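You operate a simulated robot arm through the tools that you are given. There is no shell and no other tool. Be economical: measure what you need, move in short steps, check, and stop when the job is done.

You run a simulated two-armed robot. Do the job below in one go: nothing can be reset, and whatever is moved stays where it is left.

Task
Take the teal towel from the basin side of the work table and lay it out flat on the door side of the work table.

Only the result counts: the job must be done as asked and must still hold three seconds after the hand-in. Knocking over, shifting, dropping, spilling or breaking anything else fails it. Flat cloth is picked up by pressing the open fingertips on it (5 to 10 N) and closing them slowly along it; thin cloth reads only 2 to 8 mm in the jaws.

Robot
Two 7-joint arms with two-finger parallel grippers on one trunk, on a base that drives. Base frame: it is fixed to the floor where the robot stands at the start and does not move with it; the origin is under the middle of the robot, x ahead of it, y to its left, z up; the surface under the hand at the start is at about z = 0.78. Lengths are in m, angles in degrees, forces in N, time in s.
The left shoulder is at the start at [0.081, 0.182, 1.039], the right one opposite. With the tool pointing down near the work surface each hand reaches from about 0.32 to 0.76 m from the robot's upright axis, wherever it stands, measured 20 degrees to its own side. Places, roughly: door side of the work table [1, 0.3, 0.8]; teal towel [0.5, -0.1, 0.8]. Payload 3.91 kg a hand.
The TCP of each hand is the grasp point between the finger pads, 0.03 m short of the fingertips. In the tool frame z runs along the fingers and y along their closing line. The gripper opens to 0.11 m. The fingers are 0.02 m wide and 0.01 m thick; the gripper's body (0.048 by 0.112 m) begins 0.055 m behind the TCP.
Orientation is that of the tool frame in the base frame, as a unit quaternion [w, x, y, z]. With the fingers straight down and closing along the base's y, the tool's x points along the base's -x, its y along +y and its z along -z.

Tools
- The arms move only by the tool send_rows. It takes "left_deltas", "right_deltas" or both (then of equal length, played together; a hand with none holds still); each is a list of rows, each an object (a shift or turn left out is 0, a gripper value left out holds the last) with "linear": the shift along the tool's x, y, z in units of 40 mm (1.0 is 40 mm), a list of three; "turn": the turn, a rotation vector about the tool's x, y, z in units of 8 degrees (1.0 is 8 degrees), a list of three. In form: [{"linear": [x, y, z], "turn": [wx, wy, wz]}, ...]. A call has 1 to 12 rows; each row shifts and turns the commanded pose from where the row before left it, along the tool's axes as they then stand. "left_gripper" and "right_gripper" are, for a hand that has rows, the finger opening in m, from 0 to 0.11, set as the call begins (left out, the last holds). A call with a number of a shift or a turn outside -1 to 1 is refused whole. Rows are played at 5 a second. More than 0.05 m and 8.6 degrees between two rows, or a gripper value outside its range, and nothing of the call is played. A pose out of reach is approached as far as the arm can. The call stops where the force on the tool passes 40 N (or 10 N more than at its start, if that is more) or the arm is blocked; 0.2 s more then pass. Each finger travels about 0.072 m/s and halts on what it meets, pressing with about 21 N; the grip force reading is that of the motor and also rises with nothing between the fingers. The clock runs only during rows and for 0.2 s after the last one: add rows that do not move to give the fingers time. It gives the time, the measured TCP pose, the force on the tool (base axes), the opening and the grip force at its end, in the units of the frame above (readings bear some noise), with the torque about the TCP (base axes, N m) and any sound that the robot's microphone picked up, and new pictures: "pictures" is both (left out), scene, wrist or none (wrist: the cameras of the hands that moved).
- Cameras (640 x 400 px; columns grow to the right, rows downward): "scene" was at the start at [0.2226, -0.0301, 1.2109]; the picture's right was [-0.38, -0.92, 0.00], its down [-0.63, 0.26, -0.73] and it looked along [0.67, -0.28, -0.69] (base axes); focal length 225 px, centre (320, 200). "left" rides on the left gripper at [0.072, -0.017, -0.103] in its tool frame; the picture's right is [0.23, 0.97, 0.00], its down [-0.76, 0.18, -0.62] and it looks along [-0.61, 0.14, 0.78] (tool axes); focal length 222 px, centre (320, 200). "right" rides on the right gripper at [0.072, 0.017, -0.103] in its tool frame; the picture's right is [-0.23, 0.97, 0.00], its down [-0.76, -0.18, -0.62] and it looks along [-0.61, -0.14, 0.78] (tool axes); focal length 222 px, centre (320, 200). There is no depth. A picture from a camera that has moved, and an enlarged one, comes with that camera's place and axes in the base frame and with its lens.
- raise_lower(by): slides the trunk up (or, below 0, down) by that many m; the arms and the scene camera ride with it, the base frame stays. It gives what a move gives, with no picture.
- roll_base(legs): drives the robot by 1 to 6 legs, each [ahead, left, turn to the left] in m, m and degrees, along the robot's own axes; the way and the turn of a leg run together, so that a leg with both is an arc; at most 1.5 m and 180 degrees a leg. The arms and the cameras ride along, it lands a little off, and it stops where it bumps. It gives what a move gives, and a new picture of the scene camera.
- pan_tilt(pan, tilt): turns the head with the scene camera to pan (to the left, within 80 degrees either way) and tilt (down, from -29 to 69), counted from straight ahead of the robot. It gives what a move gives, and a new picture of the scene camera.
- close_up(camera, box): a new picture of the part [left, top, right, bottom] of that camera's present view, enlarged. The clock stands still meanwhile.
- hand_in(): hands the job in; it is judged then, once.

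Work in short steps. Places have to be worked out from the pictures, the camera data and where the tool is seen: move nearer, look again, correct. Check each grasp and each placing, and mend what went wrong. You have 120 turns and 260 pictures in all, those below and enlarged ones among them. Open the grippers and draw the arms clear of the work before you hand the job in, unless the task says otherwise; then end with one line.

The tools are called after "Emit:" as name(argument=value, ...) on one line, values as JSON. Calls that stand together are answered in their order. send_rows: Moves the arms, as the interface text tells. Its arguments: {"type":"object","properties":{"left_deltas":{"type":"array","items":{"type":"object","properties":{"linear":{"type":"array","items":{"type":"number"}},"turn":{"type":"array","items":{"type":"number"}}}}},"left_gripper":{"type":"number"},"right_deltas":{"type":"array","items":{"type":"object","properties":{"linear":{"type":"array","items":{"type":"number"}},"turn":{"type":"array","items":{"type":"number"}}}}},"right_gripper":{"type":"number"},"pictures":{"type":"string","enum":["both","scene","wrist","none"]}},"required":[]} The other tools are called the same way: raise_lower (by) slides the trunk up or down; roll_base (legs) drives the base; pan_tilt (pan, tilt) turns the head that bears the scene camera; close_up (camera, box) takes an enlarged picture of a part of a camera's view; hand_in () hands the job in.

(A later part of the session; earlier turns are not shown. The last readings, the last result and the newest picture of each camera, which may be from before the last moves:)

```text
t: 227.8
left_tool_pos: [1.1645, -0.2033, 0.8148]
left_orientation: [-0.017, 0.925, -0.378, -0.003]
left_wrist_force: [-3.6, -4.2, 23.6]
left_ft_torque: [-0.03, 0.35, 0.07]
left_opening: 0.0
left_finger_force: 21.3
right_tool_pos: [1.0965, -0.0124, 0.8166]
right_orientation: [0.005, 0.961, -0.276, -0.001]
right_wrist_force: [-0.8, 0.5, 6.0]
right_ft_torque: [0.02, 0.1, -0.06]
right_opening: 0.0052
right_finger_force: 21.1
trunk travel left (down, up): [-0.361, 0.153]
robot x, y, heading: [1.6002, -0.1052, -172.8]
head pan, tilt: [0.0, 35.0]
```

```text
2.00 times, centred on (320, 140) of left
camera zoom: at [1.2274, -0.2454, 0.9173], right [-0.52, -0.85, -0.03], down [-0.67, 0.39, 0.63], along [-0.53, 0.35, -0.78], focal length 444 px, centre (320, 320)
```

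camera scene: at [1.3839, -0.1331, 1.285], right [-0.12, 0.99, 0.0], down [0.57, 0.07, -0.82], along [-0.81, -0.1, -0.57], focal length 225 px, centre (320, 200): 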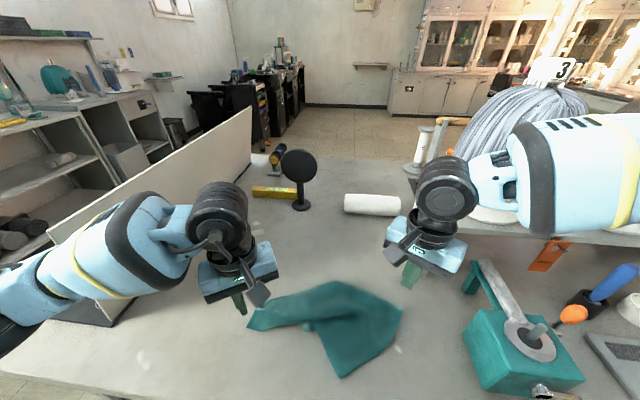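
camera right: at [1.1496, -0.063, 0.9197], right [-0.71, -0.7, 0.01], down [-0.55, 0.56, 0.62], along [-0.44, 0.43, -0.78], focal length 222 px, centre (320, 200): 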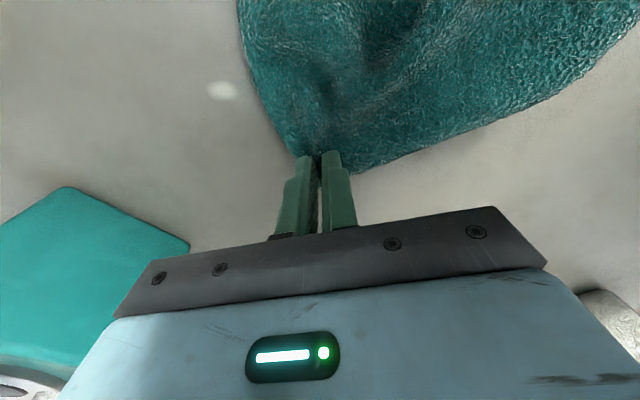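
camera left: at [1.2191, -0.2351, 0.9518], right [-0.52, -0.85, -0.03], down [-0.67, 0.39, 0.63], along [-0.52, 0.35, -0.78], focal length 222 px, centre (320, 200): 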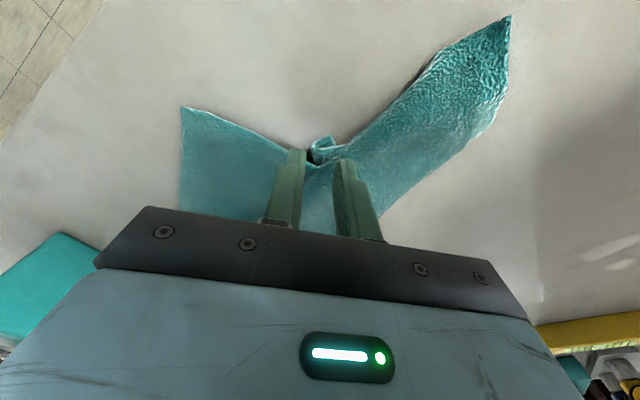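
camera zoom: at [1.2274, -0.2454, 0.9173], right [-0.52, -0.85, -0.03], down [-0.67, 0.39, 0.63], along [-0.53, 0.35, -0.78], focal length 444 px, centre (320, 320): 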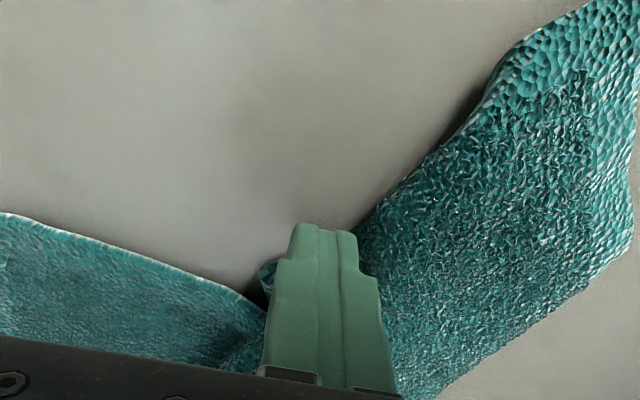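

D slipped aside. Corners C (left tip) and B (X, near) are both clean and exposed, and C–B is a long edge, so I'll use those: release A, raise both hands, and turn the base ~13° further left.

Emit:
send_rows(left_deltas=[{"linear": [0, 0, -0.6]}, {"linear": [0, 0, -0.9]}, {"linear": [0, 0, -0.9]}, {"linear": [0, 0, -0.9]}, {}], right_deltas=[{}, {}, {"linear": [0, 0, -0.6]}, {"linear": [0, 0, -0.9]}, {"linear": [0, 0, -0.9]}], left_gripper=0.03, right_gripper=0.03, pictures="none")

Emit:
roll_base(legs=[[-0.04, 0, 0], [0, 0, 13]])

Emit:
pan_tilt(pan=0, tilt=48)

```text
t: 229.0
left_tool_pos: [1.1614, -0.2073, 0.9446]
left_orientation: [-0.017, 0.926, -0.378, 0.0]
left_wrist_force: [0.0, -1.1, 0.6]
left_ft_torque: [0.02, 0.03, -0.02]
left_opening: 0.0299
left_finger_force: 0.1
right_tool_pos: [1.0943, -0.0116, 0.9131]
right_orientation: [0.005, 0.961, -0.277, 0.0]
right_wrist_force: [0.1, -0.4, -0.6]
right_ft_torque: [0.02, 0.02, -0.01]
right_opening: 0.0301
right_finger_force: 0.1
trunk travel left (down, up): [-0.361, 0.153]
robot x, y, heading: [1.5975, -0.1064, -172.8]
head pan, tilt: [0.0, 35.0]
```

```text
t: 230.7
left_tool_pos: [1.2354, -0.299, 0.9446]
left_orientation: [-0.017, 0.963, -0.271, -0.003]
left_wrist_force: [-0.1, -0.4, 0.4]
left_ft_torque: [-0.01, 0.0, 0.0]
left_opening: 0.0303
left_finger_force: 0.1
right_tool_pos: [1.1262, -0.1229, 0.9115]
right_orientation: [0.005, 0.986, -0.165, 0.001]
right_wrist_force: [0.3, 0.4, -0.7]
right_ft_torque: [-0.03, 0.02, 0.0]
right_opening: 0.03
right_finger_force: 0.1
trunk travel left (down, up): [-0.361, 0.153]
robot x, y, heading: [1.6404, -0.0999, -160.0]
head pan, tilt: [0.0, 35.0]
camera scene: at [1.4358, -0.1763, 1.285], right [-0.35, 0.94, 0.0], down [0.54, 0.2, -0.82], along [-0.77, -0.28, -0.57], focal length 225 px, centre (320, 200)
```

scene: 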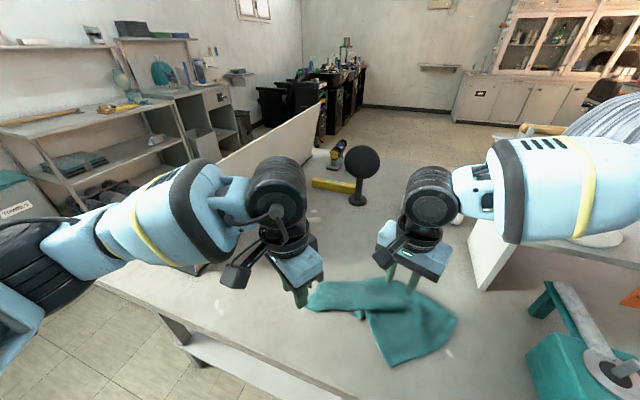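

```text
t: 231.5
left_tool_pos: [1.235, -0.3004, 0.9448]
left_orientation: [-0.017, 0.962, -0.271, -0.003]
left_wrist_force: [-0.9, -0.2, -0.5]
left_ft_torque: [-0.03, 0.0, 0.0]
left_opening: 0.0301
left_finger_force: 0.0
right_tool_pos: [1.1256, -0.1233, 0.9118]
right_orientation: [0.006, 0.986, -0.165, 0.002]
right_wrist_force: [-0.6, 0.6, -0.4]
right_ft_torque: [0.01, -0.02, -0.04]
right_opening: 0.0299
right_finger_force: 0.0
trunk travel left (down, up): [-0.361, 0.153]
robot x, y, heading: [1.6404, -0.104, -159.9]
head pan, tilt: [0.0, 48.0]
camera scene: at [1.4447, -0.1729, 1.2661], right [-0.35, 0.94, 0.0], down [0.7, 0.26, -0.67], along [-0.63, -0.23, -0.74], focal length 225 px, centre (320, 200)
```

scene: 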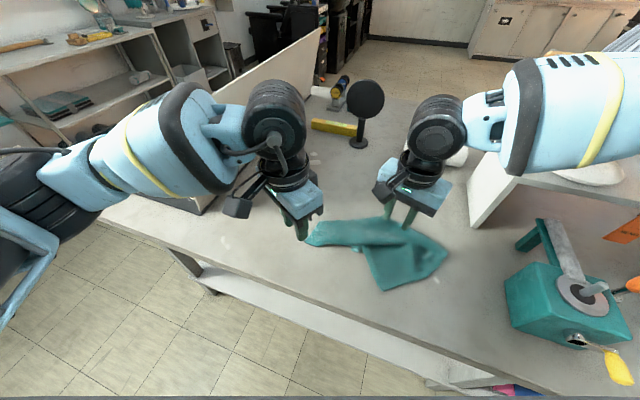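

Emit:
close_up(camera="scene", box=[280, 190, 480, 310])

Emit:
close_up(camera="left", box=[100, 0, 500, 250])

```text
3.20 times, centred on (380, 250) of scene
camera zoom: at [1.4447, -0.1729, 1.2661], right [-0.35, 0.94, 0.0], down [0.7, 0.26, -0.67], along [-0.63, -0.23, -0.74], focal length 720 px, centre (128, 40)
```

zoom: 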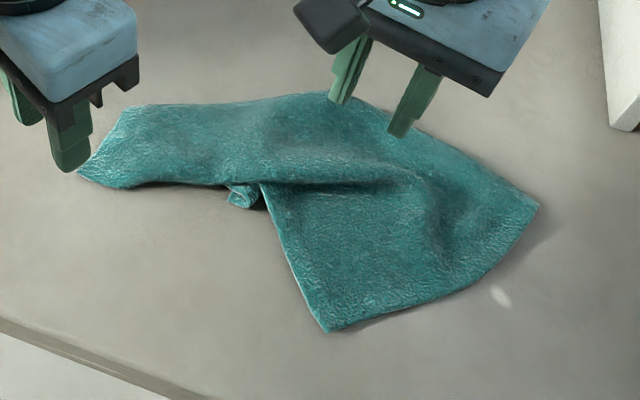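

```text
1.60 times, centred on (300, 125) of left
camera zoom: at [1.3053, -0.326, 1.0466], right [-0.31, -0.95, -0.03], down [-0.75, 0.22, 0.63], along [-0.59, 0.22, -0.78], focal length 355 px, centre (352, 320)
```

zoom: 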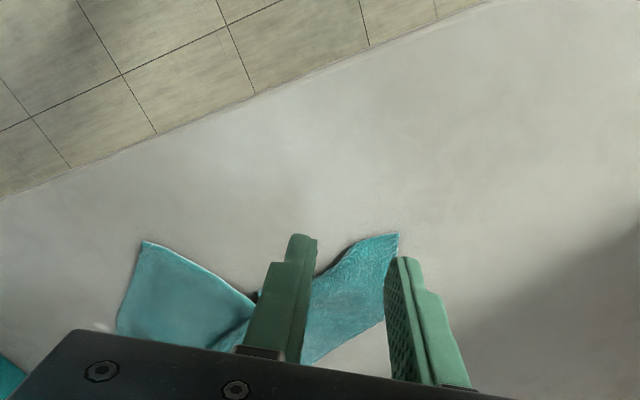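

C tip ≈ (1.179, −0.309), B tip ≈ (1.236, −0.110), both reachable now. I bring both hands over their pinch points.

Emit:
send_rows(left_deltas=[{"linear": [-0.55, 0.25, 0]}, {"linear": [-0.55, 0.24, 0]}, {"linear": [-0.5, 0.24, 0]}, {"linear": [0, 0, 0.9]}, {"linear": [0, 0, 0.9]}, {"linear": [0, 0, 0.7]}, {}], right_deltas=[{"linear": [0.63, -0.36, 0]}, {"linear": [0.63, -0.36, 0]}, {"linear": [0.62, -0.37, 0]}, {"linear": [0, 0, 0.6]}, {"linear": [0, 0, 0.6]}, {"linear": [0, 0, 0.5]}, {}], left_gripper=0.03, right_gripper=0.03, pictures="wrist")

```text
t: 233.1
left_tool_pos: [1.1668, -0.2885, 0.8438]
left_orientation: [-0.017, 0.962, -0.271, -0.003]
left_wrist_force: [0.4, -0.2, 0.8]
left_ft_torque: [-0.01, -0.01, -0.03]
left_opening: 0.03
left_finger_force: 0.1
right_tool_pos: [1.2121, -0.1078, 0.8434]
right_orientation: [0.006, 0.986, -0.165, 0.001]
right_wrist_force: [0.3, -0.8, 0.3]
right_ft_torque: [0.01, 0.01, 0.0]
right_opening: 0.0298
right_finger_force: 0.0
trunk travel left (down, up): [-0.361, 0.153]
robot x, y, heading: [1.6399, -0.1016, -159.6]
head pan, tilt: [0.0, 48.0]
camera right: at [1.2757, -0.1476, 0.9464], right [-0.53, -0.85, 0.01], down [-0.66, 0.42, 0.62], along [-0.53, 0.32, -0.79], focal length 222 px, centre (320, 200)
camera left: at [1.2369, -0.3156, 0.9464], right [-0.31, -0.95, -0.03], down [-0.74, 0.22, 0.63], along [-0.59, 0.22, -0.78], focal length 222 px, centre (320, 200)
```

right: 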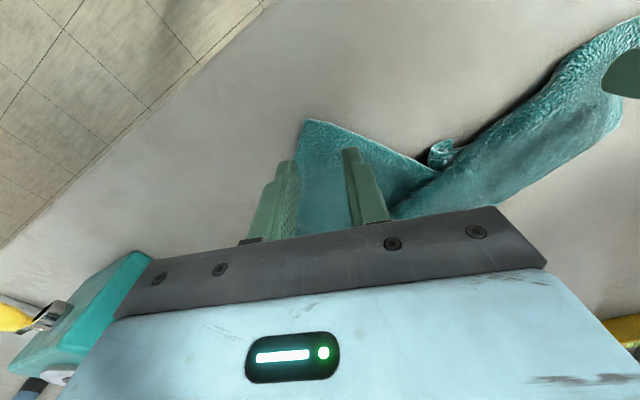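
left: 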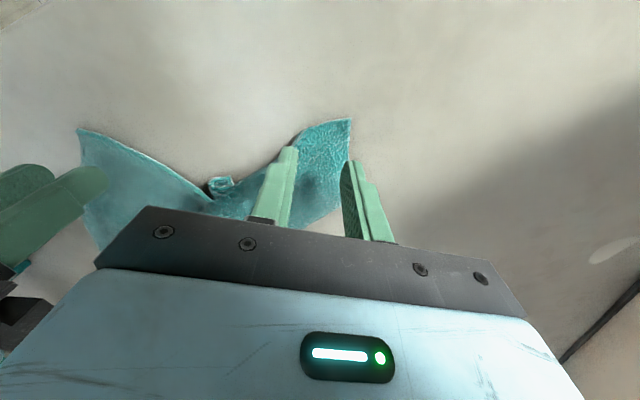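

Both are well aligned. Lowering both to light contact.

Emit:
send_rows(left_deltas=[{"linear": [0, 0, 0.35]}, {"linear": [0, 0, 0.2]}, {"linear": [0, 0, 0.08]}, {}], right_deltas=[{"linear": [0, 0.15, 0.35]}, {"linear": [0, 0, 0.22]}, {"linear": [0, 0, 0.1]}, {}], pictures="none")

```text
t: 234.1
left_tool_pos: [1.1651, -0.2866, 0.8185]
left_orientation: [-0.017, 0.962, -0.271, -0.003]
left_wrist_force: [-1.2, -0.5, -0.4]
left_ft_torque: [0.02, 0.02, -0.01]
left_opening: 0.0298
left_finger_force: 0.0
right_tool_pos: [1.2096, -0.1152, 0.8168]
right_orientation: [0.005, 0.986, -0.165, 0.0]
right_wrist_force: [1.5, -0.2, 0.2]
right_ft_torque: [0.0, -0.01, 0.0]
right_opening: 0.0301
right_finger_force: 0.0
trunk travel left (down, up): [-0.361, 0.153]
robot x, y, heading: [1.6382, -0.104, -159.9]
head pan, tilt: [0.0, 48.0]
```

Emit:
send_rows(left_deltas=[{"linear": [0, 0, 0.05]}, {"linear": [0, 0, 0.04]}, {}], right_deltas=[{"linear": [0, 0, 0.05]}, {"linear": [0, 0, 0.05]}, {}], pictures="none")

```text
t: 234.9
left_tool_pos: [1.1665, -0.2856, 0.8156]
left_orientation: [-0.017, 0.963, -0.27, -0.003]
left_wrist_force: [0.1, -1.0, 2.7]
left_ft_torque: [0.05, 0.04, 0.04]
left_opening: 0.0299
left_finger_force: 0.0
right_tool_pos: [1.2098, -0.113, 0.813]
right_orientation: [0.006, 0.986, -0.165, 0.0]
right_wrist_force: [-0.5, -0.3, 6.7]
right_ft_torque: [0.05, 0.0, 0.0]
right_opening: 0.0299
right_finger_force: 0.1
trunk travel left (down, up): [-0.361, 0.153]
robot x, y, heading: [1.6379, -0.101, -159.9]
head pan, tilt: [0.0, 48.0]
```

Contact on both (2.7 and 6.7 N). I add a touch on the left and close both gradually.

Emit:
send_rows(left_deltas=[{"linear": [0, 0, 0.04]}, {}], right_deltas=[{}, {}], left_gripper=0.022, right_gripper=0.022, pictures="none")

Emit:
send_rows(left_deltas=[{}], right_deltas=[{}], left_gripper=0.015, right_gripper=0.015, pictures="none")

Emit:
send_rows(left_deltas=[{}], right_deltas=[{}], left_gripper=0.009, right_gripper=0.009, pictures="none")

Emit:
send_rows(left_deltas=[{}, {}], right_deltas=[{}, {}], left_gripper=0, right_gripper=0, pictures="wrist")

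```text
t: 235.5
left_tool_pos: [1.1665, -0.2854, 0.8146]
left_orientation: [-0.017, 0.962, -0.271, -0.004]
left_wrist_force: [0.2, -0.2, 4.4]
left_ft_torque: [0.04, 0.02, 0.02]
left_opening: 0.0215
left_finger_force: 0.2
right_tool_pos: [1.2086, -0.1148, 0.8126]
right_orientation: [0.007, 0.986, -0.165, 0.0]
right_wrist_force: [-0.4, -0.4, 6.7]
right_ft_torque: [-0.01, 0.01, -0.02]
right_opening: 0.0214
right_finger_force: 0.1
trunk travel left (down, up): [-0.361, 0.153]
robot x, y, heading: [1.639, -0.1037, -159.7]
head pan, tilt: [0.0, 48.0]
```

```text
t: 235.9
left_tool_pos: [1.167, -0.2866, 0.8147]
left_orientation: [-0.017, 0.963, -0.271, -0.003]
left_wrist_force: [0.3, -0.5, 4.3]
left_ft_torque: [0.05, 0.01, -0.02]
left_opening: 0.0147
left_finger_force: 0.0
right_tool_pos: [1.2096, -0.1131, 0.8139]
right_orientation: [0.005, 0.986, -0.166, 0.001]
right_wrist_force: [0.7, 0.3, 7.4]
right_ft_torque: [-0.01, 0.0, -0.01]
right_opening: 0.0147
right_finger_force: 0.1
trunk travel left (down, up): [-0.361, 0.153]
robot x, y, heading: [1.6367, -0.1025, -159.8]
head pan, tilt: [0.0, 48.0]
```

```text
t: 236.3
left_tool_pos: [1.1655, -0.2859, 0.8143]
left_orientation: [-0.018, 0.963, -0.27, -0.004]
left_wrist_force: [0.1, 0.1, 5.9]
left_ft_torque: [0.04, 0.03, -0.01]
left_opening: 0.0097
left_finger_force: 0.7
right_tool_pos: [1.2112, -0.1157, 0.8128]
right_orientation: [0.006, 0.986, -0.165, 0.001]
right_wrist_force: [-0.5, -0.8, 7.4]
right_ft_torque: [0.01, 0.0, 0.0]
right_opening: 0.0099
right_finger_force: 0.2
trunk travel left (down, up): [-0.361, 0.153]
robot x, y, heading: [1.6342, -0.1004, -159.8]
head pan, tilt: [0.0, 48.0]
```

```text
t: 236.9
left_tool_pos: [1.1669, -0.2855, 0.8142]
left_orientation: [-0.017, 0.963, -0.27, -0.003]
left_wrist_force: [0.3, 0.4, 6.0]
left_ft_torque: [0.06, -0.01, 0.08]
left_opening: 0.0053
left_finger_force: 21.2
right_tool_pos: [1.2104, -0.1148, 0.8125]
right_orientation: [0.006, 0.986, -0.164, 0.001]
right_wrist_force: [-0.1, 0.4, 7.3]
right_ft_torque: [0.04, 0.01, -0.05]
right_opening: 0.0041
right_finger_force: 20.9
trunk travel left (down, up): [-0.361, 0.153]
robot x, y, heading: [1.6391, -0.1028, -159.9]
head pan, tilt: [0.0, 48.0]
camera right: at [1.2732, -0.1522, 0.9168], right [-0.53, -0.85, 0.01], down [-0.66, 0.42, 0.62], along [-0.53, 0.32, -0.79], focal length 222 px, centre (320, 200)
camera left: at [1.2365, -0.3132, 0.9165], right [-0.31, -0.95, -0.03], down [-0.74, 0.22, 0.63], along [-0.59, 0.22, -0.78], focal length 222 px, centre (320, 200)
```

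right: 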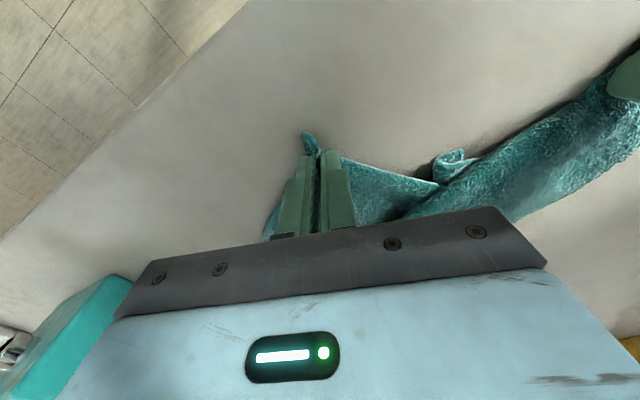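
left: 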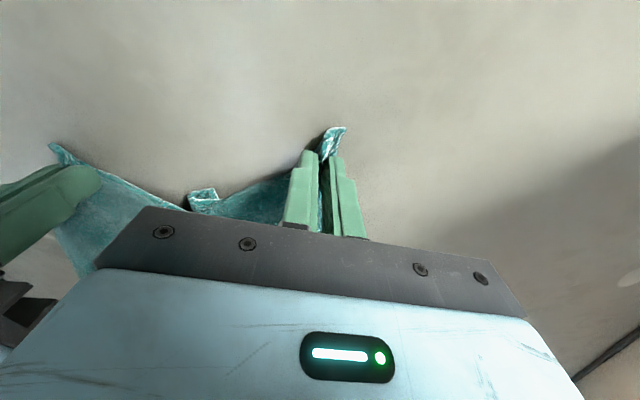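

Both corners are gripped (5.3 and 4.1 mm). I lift both while spreading them gently.

Emit:
send_rows(left_deltas=[{"linear": [0, 0, -0.5]}, {"linear": [0, 0, -0.9]}, {"linear": [0, 0, -0.9]}, {"linear": [0.03, 0.1, -0.9]}, {"linear": [0.03, 0.1, -0.9]}, {"linear": [0.03, 0.1, -0.9]}, {"linear": [0.03, 0.1, -0.9]}, {}, {}], right_deltas=[{"linear": [0, 0, -0.5]}, {"linear": [0, 0, -0.9]}, {"linear": [0, 0, -0.9]}, {"linear": [0, -0.25, -0.9]}, {"linear": [0, -0.25, -0.9]}, {"linear": [0, -0.25, -0.9]}, {"linear": [0, -0.25, -0.9]}, {}, {}], pictures="scene")

```text
t: 238.9
left_tool_pos: [1.1616, -0.3099, 1.0493]
left_orientation: [-0.019, 0.962, -0.271, -0.003]
left_wrist_force: [2.4, 14.2, -0.2]
left_ft_torque: [0.4, -0.02, 0.0]
left_opening: 0.0051
left_finger_force: 20.9
right_tool_pos: [1.2219, -0.0717, 1.0497]
right_orientation: [0.006, 0.986, -0.165, 0.0]
right_wrist_force: [-2.7, -14.4, 0.6]
right_ft_torque: [-0.41, 0.1, 0.15]
right_opening: 0.0043
right_finger_force: 21.2
trunk travel left (down, up): [-0.361, 0.153]
robot x, y, heading: [1.6383, -0.1052, -159.7]
head pan, tilt: [0.0, 48.0]
camera scene: at [1.445, -0.1728, 1.2661], right [-0.35, 0.94, 0.0], down [0.7, 0.26, -0.67], along [-0.63, -0.23, -0.74], focal length 225 px, centre (320, 200)
```

scene: 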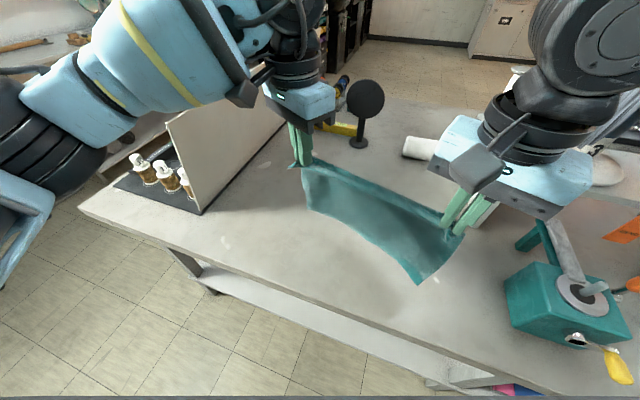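

The towel now hangs fully open from its long edge. I'll lay it by setting the free edge down near the table edge and moving the hands away (−x) while lowering. First shift back 5 cm and lower until the free edge touches.

Emit:
send_rows(left_deltas=[{"linear": [0.65, -0.21, 0]}, {"linear": [0.65, -0.21, 0]}, {}, {"linear": [0, 0, 0.75]}, {"linear": [0, 0, 0.75]}, {}], right_deltas=[{"linear": [0.68, 0.0, 0]}, {"linear": [0.68, 0.0, 0]}, {}, {"linear": [0, 0, 0.75]}, {"linear": [0, 0, 0.75]}, {}], pictures="scene")

```text
t: 240.3
left_tool_pos: [1.2127, -0.3216, 0.9887]
left_orientation: [-0.017, 0.963, -0.271, -0.003]
left_wrist_force: [2.3, 5.4, -0.4]
left_ft_torque: [0.17, -0.08, -0.03]
left_opening: 0.0049
left_finger_force: 21.1
right_tool_pos: [1.2745, -0.0916, 0.9878]
right_orientation: [0.005, 0.986, -0.166, 0.0]
right_wrist_force: [-1.3, -5.4, -1.1]
right_ft_torque: [-0.18, 0.03, 0.02]
right_opening: 0.0038
right_finger_force: 20.9
trunk travel left (down, up): [-0.361, 0.153]
robot x, y, heading: [1.6371, -0.104, -159.5]
head pan, tilt: [0.0, 48.0]
camera scene: at [1.4452, -0.1728, 1.2662], right [-0.35, 0.94, 0.0], down [0.7, 0.26, -0.67], along [-0.63, -0.23, -0.74], focal length 225 px, centre (320, 200)
```

scene: 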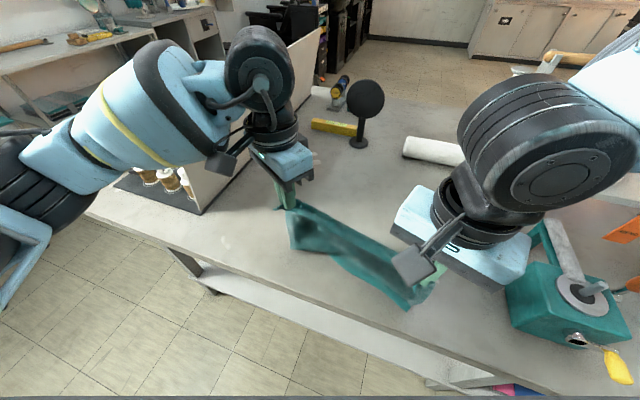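

The free edge is touching. I push away and down in the first part.

Emit:
send_rows(left_deltas=[{"linear": [0, 0, 0.6]}, {"linear": [-0.56, 0.13, 0.5]}, {"linear": [-0.56, 0.13, 0.5]}, {"linear": [-0.56, 0.13, 0.5]}, {"linear": [-0.56, 0.13, 0.5]}, {}], right_deltas=[{"linear": [0, 0, 0.6]}, {"linear": [-0.58, 0.0, 0.5]}, {"linear": [-0.58, 0.0, 0.5]}, {"linear": [-0.58, 0.0, 0.5]}, {"linear": [-0.58, 0.0, 0.5]}, {}], pictures="scene")

```text
t: 241.7
left_tool_pos: [1.1267, -0.2906, 0.8848]
left_orientation: [-0.017, 0.963, -0.269, -0.004]
left_wrist_force: [1.8, 4.2, -0.3]
left_ft_torque: [0.11, -0.03, -0.02]
left_opening: 0.0048
left_finger_force: 20.6
right_tool_pos: [1.1862, -0.0611, 0.8853]
right_orientation: [0.007, 0.986, -0.165, 0.001]
right_wrist_force: [0.0, -3.9, 0.7]
right_ft_torque: [-0.12, 0.04, 0.06]
right_opening: 0.0039
right_finger_force: 20.9
trunk travel left (down, up): [-0.361, 0.153]
robot x, y, heading: [1.6406, -0.1022, -159.6]
head pan, tilt: [0.0, 48.0]
camera scene: at [1.4454, -0.1733, 1.2662], right [-0.35, 0.94, 0.0], down [0.7, 0.26, -0.67], along [-0.63, -0.23, -0.74], focal length 225 px, centre (320, 200)
```

scene: 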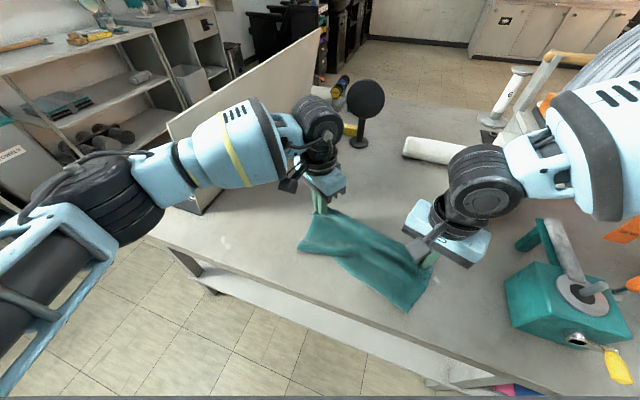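

Laying beautifully. Continuing to the end, with slight extra pull to flatten.

Emit:
send_rows(left_deltas=[{"linear": [-0.52, 0.17, 0.4]}, {"linear": [-0.52, 0.17, 0.4]}, {"linear": [-0.52, 0.17, 0.4]}, {"linear": [-0.52, 0.17, 0.3]}, {}], right_deltas=[{"linear": [-0.55, 0.03, 0.4]}, {"linear": [-0.55, 0.03, 0.4]}, {"linear": [-0.55, 0.03, 0.4]}, {"linear": [-0.55, 0.03, 0.3]}, {}], pictures="scene")

```text
t: 242.9
left_tool_pos: [1.0867, -0.2775, 0.8531]
left_orientation: [-0.018, 0.963, -0.27, -0.003]
left_wrist_force: [0.7, 8.8, -0.7]
left_ft_torque: [0.27, 0.05, 0.0]
left_opening: 0.005
left_finger_force: 20.6
left hand out of reach, approached as far as the arm can: row 3, 4
right_tool_pos: [1.1012, -0.0398, 0.826]
right_orientation: [0.006, 0.986, -0.164, 0.0]
right_wrist_force: [0.2, -7.6, 0.8]
right_ft_torque: [-0.24, -0.01, 0.13]
right_opening: 0.0039
right_finger_force: 20.9
trunk travel left (down, up): [-0.361, 0.153]
robot x, y, heading: [1.6361, -0.1, -160.0]
head pan, tilt: [0.0, 48.0]
camera scene: at [1.445, -0.1731, 1.2661], right [-0.35, 0.94, 0.0], down [0.7, 0.26, -0.67], along [-0.63, -0.23, -0.74], focal length 225 px, centre (320, 200)
```

scene: 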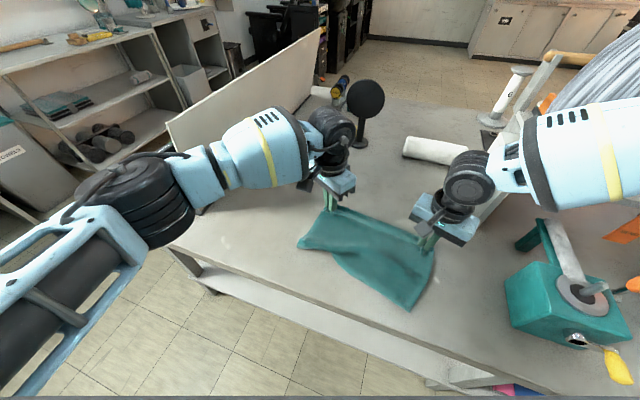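

The left needs ~4 cm more. I move the right arm back a bit, drive the base 3.5 cm ahead (so only the left advances), and lower the left.

Emit:
send_rows(right_deltas=[{"linear": [0.34, -0.27, 0]}, {"linear": [0.34, -0.27, 0]}], pictures="none")

Emit:
roll_base(legs=[[0.035, 0, 0]])

Emit:
send_rows(left_deltas=[{"linear": [-0.2, 0.0, 0.25]}, {"linear": [-0.1, 0.0, 0.25]}, {"linear": [0, 0, 0.25]}, {}], right_deltas=[{}, {}, {"linear": [0, 0, 0.15]}, {}], pictures="scene")

```text
t: 243.5
left_tool_pos: [1.0869, -0.2754, 0.8526]
left_orientation: [-0.019, 0.962, -0.273, -0.003]
left_wrist_force: [4.6, 22.6, -2.5]
left_ft_torque: [0.69, -0.09, -0.01]
left_opening: 0.0053
left_finger_force: 21.1
right_tool_pos: [1.1337, -0.0284, 0.8278]
right_orientation: [0.01, 0.986, -0.164, -0.001]
right_wrist_force: [-2.6, -23.4, 3.0]
right_ft_torque: [-0.77, 0.14, 0.24]
right_opening: 0.0046
right_finger_force: 21.0
trunk travel left (down, up): [-0.361, 0.153]
robot x, y, heading: [1.6368, -0.1043, -159.9]
head pan, tilt: [0.0, 48.0]
```

```text
t: 244.3
left_tool_pos: [1.054, -0.2886, 0.8524]
left_orientation: [-0.018, 0.962, -0.273, -0.002]
left_wrist_force: [3.7, 21.7, -2.6]
left_ft_torque: [0.7, -0.11, 0.11]
left_opening: 0.0041
left_finger_force: 21.1
right_tool_pos: [1.1018, -0.0405, 0.8262]
right_orientation: [0.008, 0.986, -0.165, 0.002]
right_wrist_force: [-2.8, -22.2, 1.9]
right_ft_torque: [-0.69, 0.11, 0.21]
right_opening: 0.0047
right_finger_force: 20.5
trunk travel left (down, up): [-0.361, 0.153]
robot x, y, heading: [1.6041, -0.1158, -159.7]
head pan, tilt: [0.0, 48.0]
camera scene: at [1.4114, -0.1849, 1.2659], right [-0.34, 0.94, 0.0], down [0.7, 0.26, -0.67], along [-0.63, -0.23, -0.74], focal length 225 px, centre (320, 200)
```

scene: 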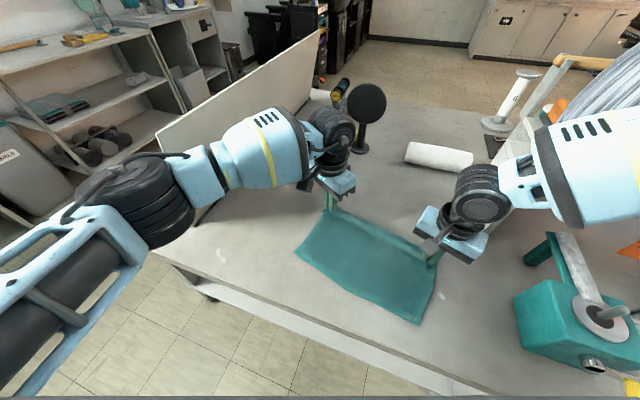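

```text
t: 245.3
left_tool_pos: [1.0525, -0.284, 0.8368]
left_orientation: [-0.019, 0.962, -0.272, -0.003]
left_wrist_force: [1.4, 13.3, -1.5]
left_ft_torque: [0.44, -0.04, 0.08]
left_opening: 0.004
left_finger_force: 20.9
left hand out of reach, approached as far as the arm can: row 1, 2
right_tool_pos: [1.1022, -0.0403, 0.8191]
right_orientation: [0.01, 0.986, -0.165, 0.0]
right_wrist_force: [-2.5, -14.4, 1.0]
right_ft_torque: [-0.46, 0.1, 0.12]
right_opening: 0.0043
right_finger_force: 20.3
trunk travel left (down, up): [-0.361, 0.153]
robot x, y, heading: [1.6078, -0.1162, -159.8]
head pan, tilt: [0.0, 48.0]
camera scene: at [1.4123, -0.1847, 1.2661], right [-0.34, 0.94, 0.0], down [0.7, 0.26, -0.67], along [-0.63, -0.23, -0.74], focal length 225 px, centre (320, 200)
```

scene: 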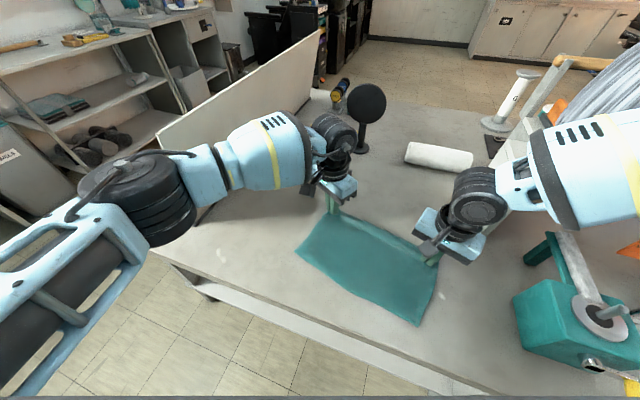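

The towel is spread flat. I lower the left the last 2 cm, then release both and lift straight up.

Emit:
send_rows(left_deltas=[{"linear": [0.1, 0, 0.25]}, {"linear": [0.1, 0, 0.2]}, {}], right_deltas=[{"linear": [0, 0.05, 0]}, {}, {}], pictures="none")

Emit:
send_rows(left_deltas=[{}, {}, {}, {"linear": [0, 0, -0.4]}, {"linear": [0, 0, -0.8]}, {"linear": [0, 0, -0.9]}, {"linear": [0, 0, -0.9]}], right_deltas=[{}, {}, {}, {"linear": [0, 0, -0.4]}, {"linear": [0, 0, -0.8]}, {"linear": [0, 0, -0.9]}, {"linear": [0, 0, -0.9]}], left_gripper=0.02, right_gripper=0.02, pictures="none")

Emit:
close_up(camera="scene", box=[270, 180, 470, 340])

```text
t: 246.1
left_tool_pos: [1.0571, -0.2882, 0.8203]
left_orientation: [-0.019, 0.962, -0.273, -0.002]
left_wrist_force: [2.4, 15.6, 0.2]
left_ft_torque: [0.51, -0.06, 0.03]
left_opening: 0.0042
left_finger_force: 21.1
right_tool_pos: [1.1024, -0.0435, 0.8186]
right_orientation: [0.009, 0.986, -0.166, 0.0]
right_wrist_force: [-1.7, -14.1, 0.9]
right_ft_torque: [-0.52, 0.09, 0.12]
right_opening: 0.0044
right_finger_force: 21.6
trunk travel left (down, up): [-0.361, 0.153]
robot x, y, heading: [1.6021, -0.114, -159.7]
head pan, tilt: [0.0, 48.0]
```

```text
t: 247.7
left_tool_pos: [1.0591, -0.2943, 0.9382]
left_orientation: [-0.018, 0.962, -0.272, -0.003]
left_wrist_force: [-0.2, 0.4, 0.1]
left_ft_torque: [-0.01, -0.03, 0.0]
left_opening: 0.0201
left_finger_force: 0.0
right_tool_pos: [1.1034, -0.0393, 0.9398]
right_orientation: [0.009, 0.986, -0.164, 0.0]
right_wrist_force: [-0.8, 0.1, 0.1]
right_ft_torque: [0.02, 0.01, 0.01]
right_opening: 0.0197
right_finger_force: 0.0
trunk travel left (down, up): [-0.361, 0.153]
robot x, y, heading: [1.6027, -0.1159, -159.7]
head pan, tilt: [0.0, 48.0]
```

```text
2.50 times, centred on (370, 260) of scene
camera zoom: at [1.4132, -0.1846, 1.2662], right [-0.34, 0.94, 0.0], down [0.7, 0.26, -0.67], along [-0.63, -0.23, -0.74], focal length 563 px, centre (195, 50)
```

zoom: 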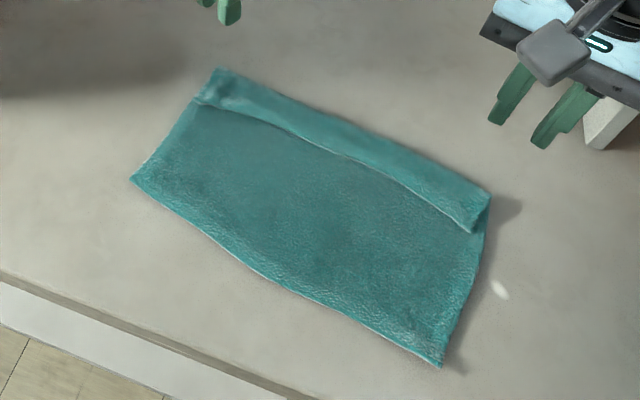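

Nearly perfect; only the far hem strip (~4.5 cm) flipped over on top. I'll sweep it back with open fingertips skimming the cloth, from the near side of the hem away (−x): first with the right hand.

Emit:
send_rows(right_deltas=[{"linear": [0.57, 0.58, 0]}, {"linear": [0.56, 0.58, 0]}, {"linear": [0, 0, 1]}, {"linear": [0, 0, 1]}, {"linear": [0, 0, 0.7]}, {"linear": [0, 0, 0.4]}, {}], right_gripper=0.06, pictures="none")

Emit:
close_up(camera="scene", box=[270, 180, 470, 340])

```text
t: 249.3
left_tool_pos: [1.0578, -0.2943, 0.9383]
left_orientation: [-0.02, 0.962, -0.272, -0.003]
left_wrist_force: [0.3, 0.0, -0.1]
left_ft_torque: [-0.01, -0.03, -0.03]
left_opening: 0.0199
left_finger_force: 0.0
right_tool_pos: [1.1308, -0.1017, 0.8173]
right_orientation: [0.008, 0.986, -0.165, 0.0]
right_wrist_force: [0.4, -0.1, -0.3]
right_ft_torque: [0.0, 0.0, -0.03]
right_opening: 0.0599
right_finger_force: 0.2
trunk travel left (down, up): [-0.361, 0.153]
robot x, y, heading: [1.6036, -0.1148, -159.9]
head pan, tilt: [0.0, 48.0]
```

```text
2.50 times, centred on (370, 260) of scene
camera zoom: at [1.4123, -0.1846, 1.2661], right [-0.34, 0.94, 0.0], down [0.7, 0.26, -0.67], along [-0.63, -0.23, -0.74], focal length 563 px, centre (195, 50)
```

zoom: 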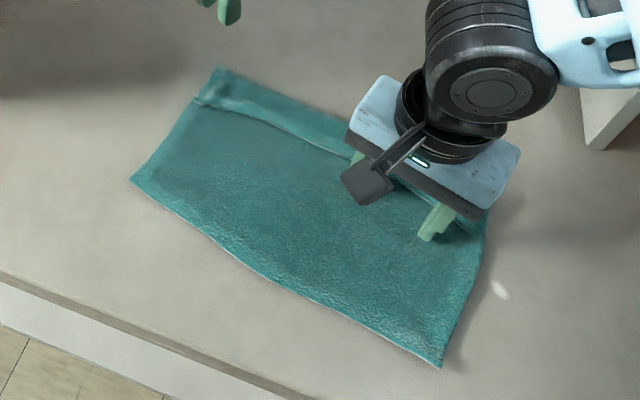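

I back off another 1.2 cm so both tips are on the near side of the hem, touch down lightly, and push away.

Emit:
send_rows(right_deltas=[{"linear": [0, 0, -0.4]}, {"linear": [0.35, 0, 0]}, {"linear": [0, 0, 0.35]}, {"linear": [0, 0, 0.1]}, {}, {"linear": [-0.47, 0.07, 0]}, {"linear": [-0.47, 0.07, 0]}, {"linear": [-0.47, 0.07, 0]}, {"linear": [-0.47, 0.07, 0]}, {"linear": [-0.47, 0.07, 0]}, {}], pictures="none")

Emit:
send_rows(right_deltas=[{"linear": [-0.2, 0, -0.3]}, {"linear": [0, 0, -0.9]}, {"linear": [0, -0.5, -0.9]}, {"linear": [0, -0.9, -0.3]}], pictures="none")

Emit:
close_up(camera="scene", box=[270, 180, 470, 340])

```text
t: 251.7
left_tool_pos: [1.0589, -0.2943, 0.9386]
left_orientation: [-0.019, 0.962, -0.273, -0.003]
left_wrist_force: [0.1, -1.0, -0.6]
left_ft_torque: [0.03, -0.01, -0.01]
left_opening: 0.02
left_finger_force: 0.1
right_tool_pos: [1.0489, -0.0875, 0.815]
right_orientation: [0.009, 0.986, -0.165, 0.0]
right_wrist_force: [0.1, -0.6, 1.0]
right_ft_torque: [0.02, -0.02, 0.01]
right_opening: 0.0599
right_finger_force: 0.1
trunk travel left (down, up): [-0.361, 0.153]
robot x, y, heading: [1.6033, -0.1189, -159.5]
head pan, tilt: [0.0, 48.0]
```

```text
t: 252.7
left_tool_pos: [1.0591, -0.293, 0.9376]
left_orientation: [-0.019, 0.962, -0.273, -0.003]
left_wrist_force: [-0.1, -0.7, 0.5]
left_ft_torque: [-0.02, 0.0, 0.02]
left_opening: 0.0198
left_finger_force: 0.1
right_tool_pos: [1.0599, -0.03, 0.9083]
right_orientation: [0.009, 0.986, -0.165, 0.001]
right_wrist_force: [-0.3, -0.8, 0.7]
right_ft_torque: [0.03, -0.05, 0.01]
right_opening: 0.0601
right_finger_force: 0.0
trunk travel left (down, up): [-0.361, 0.153]
robot x, y, heading: [1.6064, -0.1151, -159.7]
head pan, tilt: [0.0, 48.0]
```

```text
2.50 times, centred on (370, 260) of scene
camera zoom: at [1.4127, -0.1837, 1.2662], right [-0.34, 0.94, 0.0], down [0.7, 0.26, -0.67], along [-0.63, -0.23, -0.74], focal length 563 px, centre (195, 50)
```

zoom: 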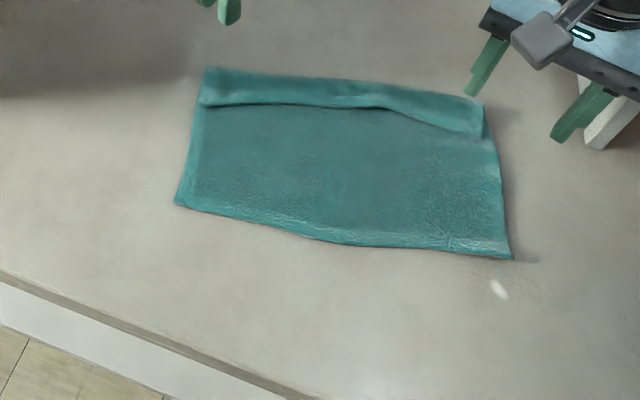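

The towel just slid instead. Better: lift it by its two clean near corners so the flipped strip hangs free, then re-lay with pinches closer to the edge. Corners: near-left ≈ (1.193, −0.283), near-right ≈ (1.140, 0.009), both in reach.

Emit:
send_rows(left_deltas=[{"turn": [0, 0, -0.87]}, {"turn": [0, 0, -0.87]}, {"turn": [0, 0, -0.87]}, {"turn": [0, 0, -0.87]}, {"turn": [0, 0, -0.87]}, {"turn": [0, 0, -0.85]}, {"linear": [0.76, -0.06, 0]}, {"linear": [0.76, -0.06, 0]}, {"linear": [0.76, -0.06, 0]}, {"linear": [0.76, -0.05, 0]}, {"linear": [0, 0, 1]}, {"linear": [0, 0, 1]}], right_deltas=[{"turn": [0, 0, -0.6]}, {"turn": [0, 0, -0.6]}, {"turn": [0, 0, -0.6]}, {"turn": [0, 0, -0.6]}, {"turn": [0, 0, -0.6]}, {"turn": [0, 0, -0.6]}, {"linear": [0.46, -0.02, 0]}, {"linear": [0.46, -0.02, 0]}, {"linear": [0.46, -0.02, 0]}, {"linear": [0.46, 0, 0]}, {"linear": [0, 0, 0.7]}, {"linear": [0, 0, 0.7]}], left_gripper=0.03, right_gripper=0.03, pictures="wrist")

```text
t: 255.3
left_tool_pos: [1.174, -0.2611, 0.8605]
left_orientation: [-0.019, 0.996, 0.087, 0.003]
left_wrist_force: [0.6, 1.2, -0.4]
left_ft_torque: [-0.01, 0.0, 0.02]
left_opening: 0.0299
left_finger_force: 0.0
right_tool_pos: [1.133, -0.0196, 0.8542]
right_orientation: [0.009, 0.996, 0.085, -0.002]
right_wrist_force: [0.7, 0.1, -0.6]
right_ft_torque: [0.01, 0.0, -0.02]
right_opening: 0.0302
right_finger_force: 0.1
trunk travel left (down, up): [-0.361, 0.153]
robot x, y, heading: [1.6022, -0.1168, -159.9]
head pan, tilt: [0.0, 48.0]
camera right: at [1.2073, -0.0212, 0.9569], right [-0.06, -1.0, 0.02], down [-0.78, 0.06, 0.62], along [-0.62, 0.02, -0.78], focal length 222 px, centre (320, 200)
camera left: at [1.2415, -0.2353, 0.9645], right [0.39, -0.92, -0.03], down [-0.72, -0.33, 0.61], along [-0.57, -0.22, -0.79], focal length 222 px, centre (320, 200)
```

right: 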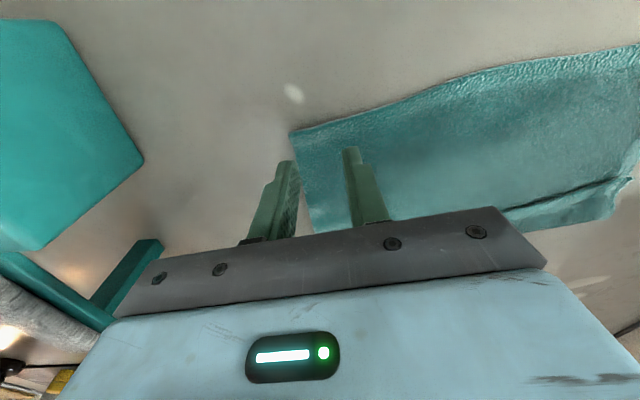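
left: 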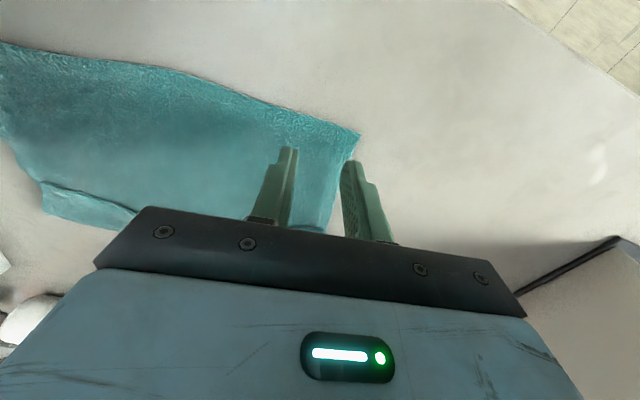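

Good alignment (≈1 cm from the edge). Lower both to contact.

Emit:
send_rows(left_deltas=[{"linear": [0.1, 0, 0.5]}, {"linear": [0, 0, 0.35]}, {"linear": [0, 0, 0.2]}, {"linear": [0, 0, 0.06]}, {}], right_deltas=[{"linear": [0, 0, 0.45]}, {"linear": [0, 0, 0.35]}, {"linear": [0, 0, 0.14]}, {"linear": [0, 0, 0.05]}, {}], pictures="none")

```text
t: 256.5
left_tool_pos: [1.1798, -0.2591, 0.8175]
left_orientation: [-0.018, 0.996, 0.087, 0.004]
left_wrist_force: [-0.1, 0.5, -0.2]
left_ft_torque: [-0.02, 0.04, 0.01]
left_opening: 0.0302
left_finger_force: 0.1
right_tool_pos: [1.1325, -0.0184, 0.8127]
right_orientation: [0.01, 0.996, 0.085, -0.002]
right_wrist_force: [0.5, 0.8, 3.0]
right_ft_torque: [0.03, 0.01, -0.02]
right_opening: 0.0299
right_finger_force: 0.2
trunk travel left (down, up): [-0.361, 0.153]
robot x, y, heading: [1.6051, -0.1159, -159.9]
head pan, tilt: [0.0, 48.0]
```

Emit:
send_rows(left_deltas=[{"linear": [0, 0, 0.07]}, {"linear": [0, 0, 0.05]}, {}], right_deltas=[{"linear": [0, 0, 0.03]}, {}, {}], pictures="none")

Emit:
send_rows(left_deltas=[{}, {}], right_deltas=[{}, {}], left_gripper=0.022, right_gripper=0.022, pictures="none")

Emit:
send_rows(left_deltas=[{}], right_deltas=[{}], left_gripper=0.015, right_gripper=0.015, pictures="none")

Emit:
send_rows(left_deltas=[{}], right_deltas=[{}], left_gripper=0.009, right_gripper=0.009, pictures="none")

Emit:
send_rows(left_deltas=[{}, {}], right_deltas=[{}, {}], left_gripper=0, right_gripper=0, pictures="wrist")

```text
t: 257.3
left_tool_pos: [1.1799, -0.2586, 0.8139]
left_orientation: [-0.02, 0.996, 0.087, 0.002]
left_wrist_force: [-1.7, 1.2, 11.8]
left_ft_torque: [-0.13, 0.05, -0.03]
left_opening: 0.0295
left_finger_force: 0.0
right_tool_pos: [1.1318, -0.0185, 0.8132]
right_orientation: [0.009, 0.996, 0.086, -0.003]
right_wrist_force: [-2.0, -0.9, 8.4]
right_ft_torque: [0.04, 0.06, -0.04]
right_opening: 0.0301
right_finger_force: 0.1
trunk travel left (down, up): [-0.361, 0.153]
robot x, y, heading: [1.6049, -0.1152, -159.9]
head pan, tilt: [0.0, 48.0]
```

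```text
t: 257.9
left_tool_pos: [1.1803, -0.2583, 0.8126]
left_orientation: [-0.019, 0.996, 0.087, 0.003]
left_wrist_force: [-1.7, 1.9, 15.0]
left_ft_torque: [-0.14, 0.08, 0.01]
left_opening: 0.0207
left_finger_force: 0.1
right_tool_pos: [1.1341, -0.0189, 0.8125]
right_orientation: [0.009, 0.996, 0.085, -0.002]
right_wrist_force: [1.1, -1.6, 8.3]
right_ft_torque: [-0.02, -0.02, -0.01]
right_opening: 0.0215
right_finger_force: 0.0
trunk travel left (down, up): [-0.361, 0.153]
robot x, y, heading: [1.6042, -0.1167, -160.1]
head pan, tilt: [0.0, 48.0]
```

```text
t: 258.3
left_tool_pos: [1.1799, -0.258, 0.8122]
left_orientation: [-0.019, 0.996, 0.087, 0.004]
left_wrist_force: [-1.8, 2.5, 16.6]
left_ft_torque: [-0.07, 0.08, -0.01]
left_opening: 0.0135
left_finger_force: 0.0
right_tool_pos: [1.1332, -0.0198, 0.8139]
right_orientation: [0.008, 0.996, 0.086, -0.002]
right_wrist_force: [1.4, -1.2, 6.5]
right_ft_torque: [-0.04, -0.03, 0.03]
right_opening: 0.0145
right_finger_force: 0.1
trunk travel left (down, up): [-0.361, 0.153]
robot x, y, heading: [1.6065, -0.1148, -159.9]
head pan, tilt: [0.0, 48.0]
```

```text
t: 258.7
left_tool_pos: [1.1795, -0.2573, 0.8124]
left_orientation: [-0.019, 0.996, 0.087, 0.003]
left_wrist_force: [-0.4, 2.1, 16.2]
left_ft_torque: [-0.06, 0.1, 0.0]
left_opening: 0.0091
left_finger_force: 0.4
right_tool_pos: [1.1328, -0.0192, 0.8118]
right_orientation: [0.009, 0.996, 0.086, -0.002]
right_wrist_force: [1.2, -3.3, 6.2]
right_ft_torque: [-0.11, -0.03, -0.03]
right_opening: 0.0097
right_finger_force: 0.9
trunk travel left (down, up): [-0.361, 0.153]
robot x, y, heading: [1.6053, -0.1181, -159.9]
head pan, tilt: [0.0, 48.0]
```

```text
t: 259.3
left_tool_pos: [1.1794, -0.2582, 0.8133]
left_orientation: [-0.018, 0.996, 0.086, 0.004]
left_wrist_force: [-0.9, 4.7, 18.2]
left_ft_torque: [0.05, 0.06, -0.06]
left_opening: 0.0039
left_finger_force: 20.9
right_tool_pos: [1.1336, -0.0199, 0.814]
right_orientation: [0.009, 0.996, 0.085, -0.002]
right_wrist_force: [1.9, -6.9, 5.5]
right_ft_torque: [-0.2, 0.0, -0.04]
right_opening: 0.0042
right_finger_force: 20.9
trunk travel left (down, up): [-0.361, 0.153]
robot x, y, heading: [1.6044, -0.1123, -159.9]
head pan, tilt: [0.0, 48.0]
camera right: at [1.2077, -0.0217, 0.916], right [-0.06, -1.0, 0.02], down [-0.78, 0.06, 0.62], along [-0.62, 0.02, -0.78], focal length 222 px, centre (320, 200)
camera left: at [1.2482, -0.2334, 0.9168], right [0.39, -0.92, -0.03], down [-0.72, -0.33, 0.61], along [-0.57, -0.21, -0.79], focal length 222 px, centre (320, 200)
```

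right: 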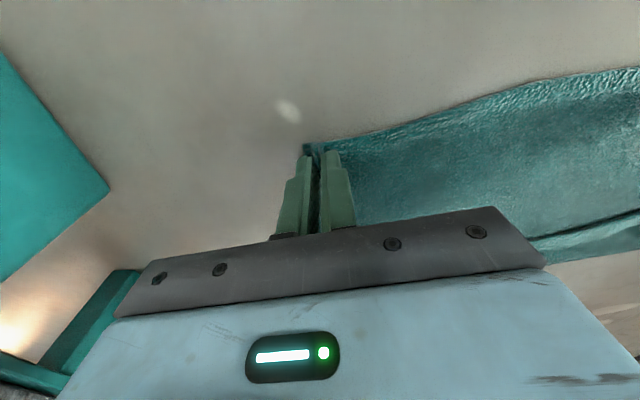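
left: 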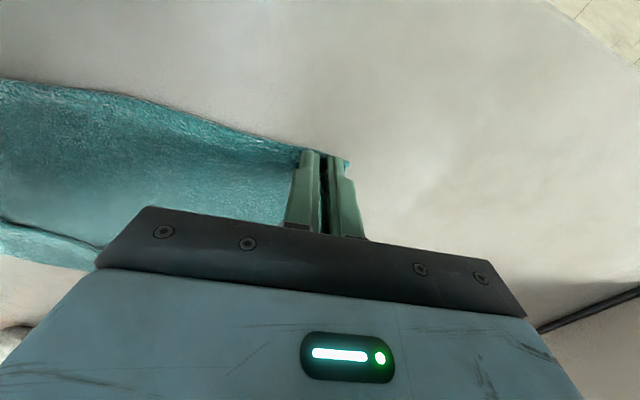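

Both gripped close to the edge. I lift, then carry ~10 cm away from me so the lay can be pulled back.

Emit:
send_rows(left_deltas=[{"linear": [0, 0, -0.5]}, {"linear": [0, 0, -0.9]}, {"linear": [0, 0, -0.9]}, {"linear": [0, 0, -0.9]}, {"linear": [0, 0, -0.9]}, {"linear": [0, 0, -0.9]}, {"linear": [0, 0, -0.9]}, {"linear": [-0.63, 0, 0]}, {"linear": [-0.63, 0, 0]}, {"linear": [-0.63, 0, 0]}, {"linear": [-0.63, 0, 0]}, {}], right_deltas=[{"linear": [0, 0, -0.5]}, {"linear": [0, -0.05, -0.9]}, {"linear": [0, -0.05, -0.9]}, {"linear": [0, 0, -0.9]}, {"linear": [0, 0, -0.9]}, {"linear": [0, 0, -0.9]}, {"linear": [0, 0, -0.9]}, {"linear": [-0.63, 0, 0]}, {"linear": [-0.63, 0, 0]}, {"linear": [-0.63, 0, 0]}, {"linear": [-0.63, 0, 0]}, {}], pictures="scene")

```text
t: 261.9
left_tool_pos: [1.0796, -0.2836, 1.0485]
left_orientation: [-0.02, 0.996, 0.086, 0.003]
left_wrist_force: [-4.3, 28.9, -0.1]
left_ft_torque: [0.85, 0.15, -0.13]
left_opening: 0.0049
left_finger_force: 21.1
right_tool_pos: [1.0313, -0.0283, 1.0497]
right_orientation: [0.011, 0.996, 0.085, -0.002]
right_wrist_force: [4.1, -27.6, 0.7]
right_ft_torque: [-0.86, -0.15, -0.02]
right_opening: 0.0048
right_finger_force: 20.2
trunk travel left (down, up): [-0.361, 0.153]
robot x, y, heading: [1.6054, -0.1151, -159.6]
head pan, tilt: [0.0, 48.0]
camera scene: at [1.4129, -0.1846, 1.2662], right [-0.34, 0.94, 0.0], down [0.7, 0.26, -0.67], along [-0.63, -0.23, -0.74], focal length 225 px, centre (320, 200)
```

scene: 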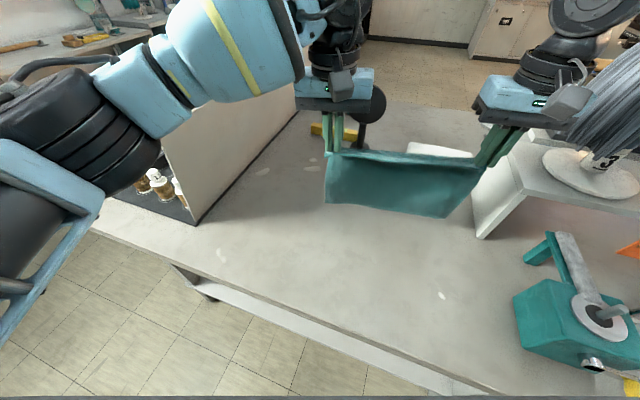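

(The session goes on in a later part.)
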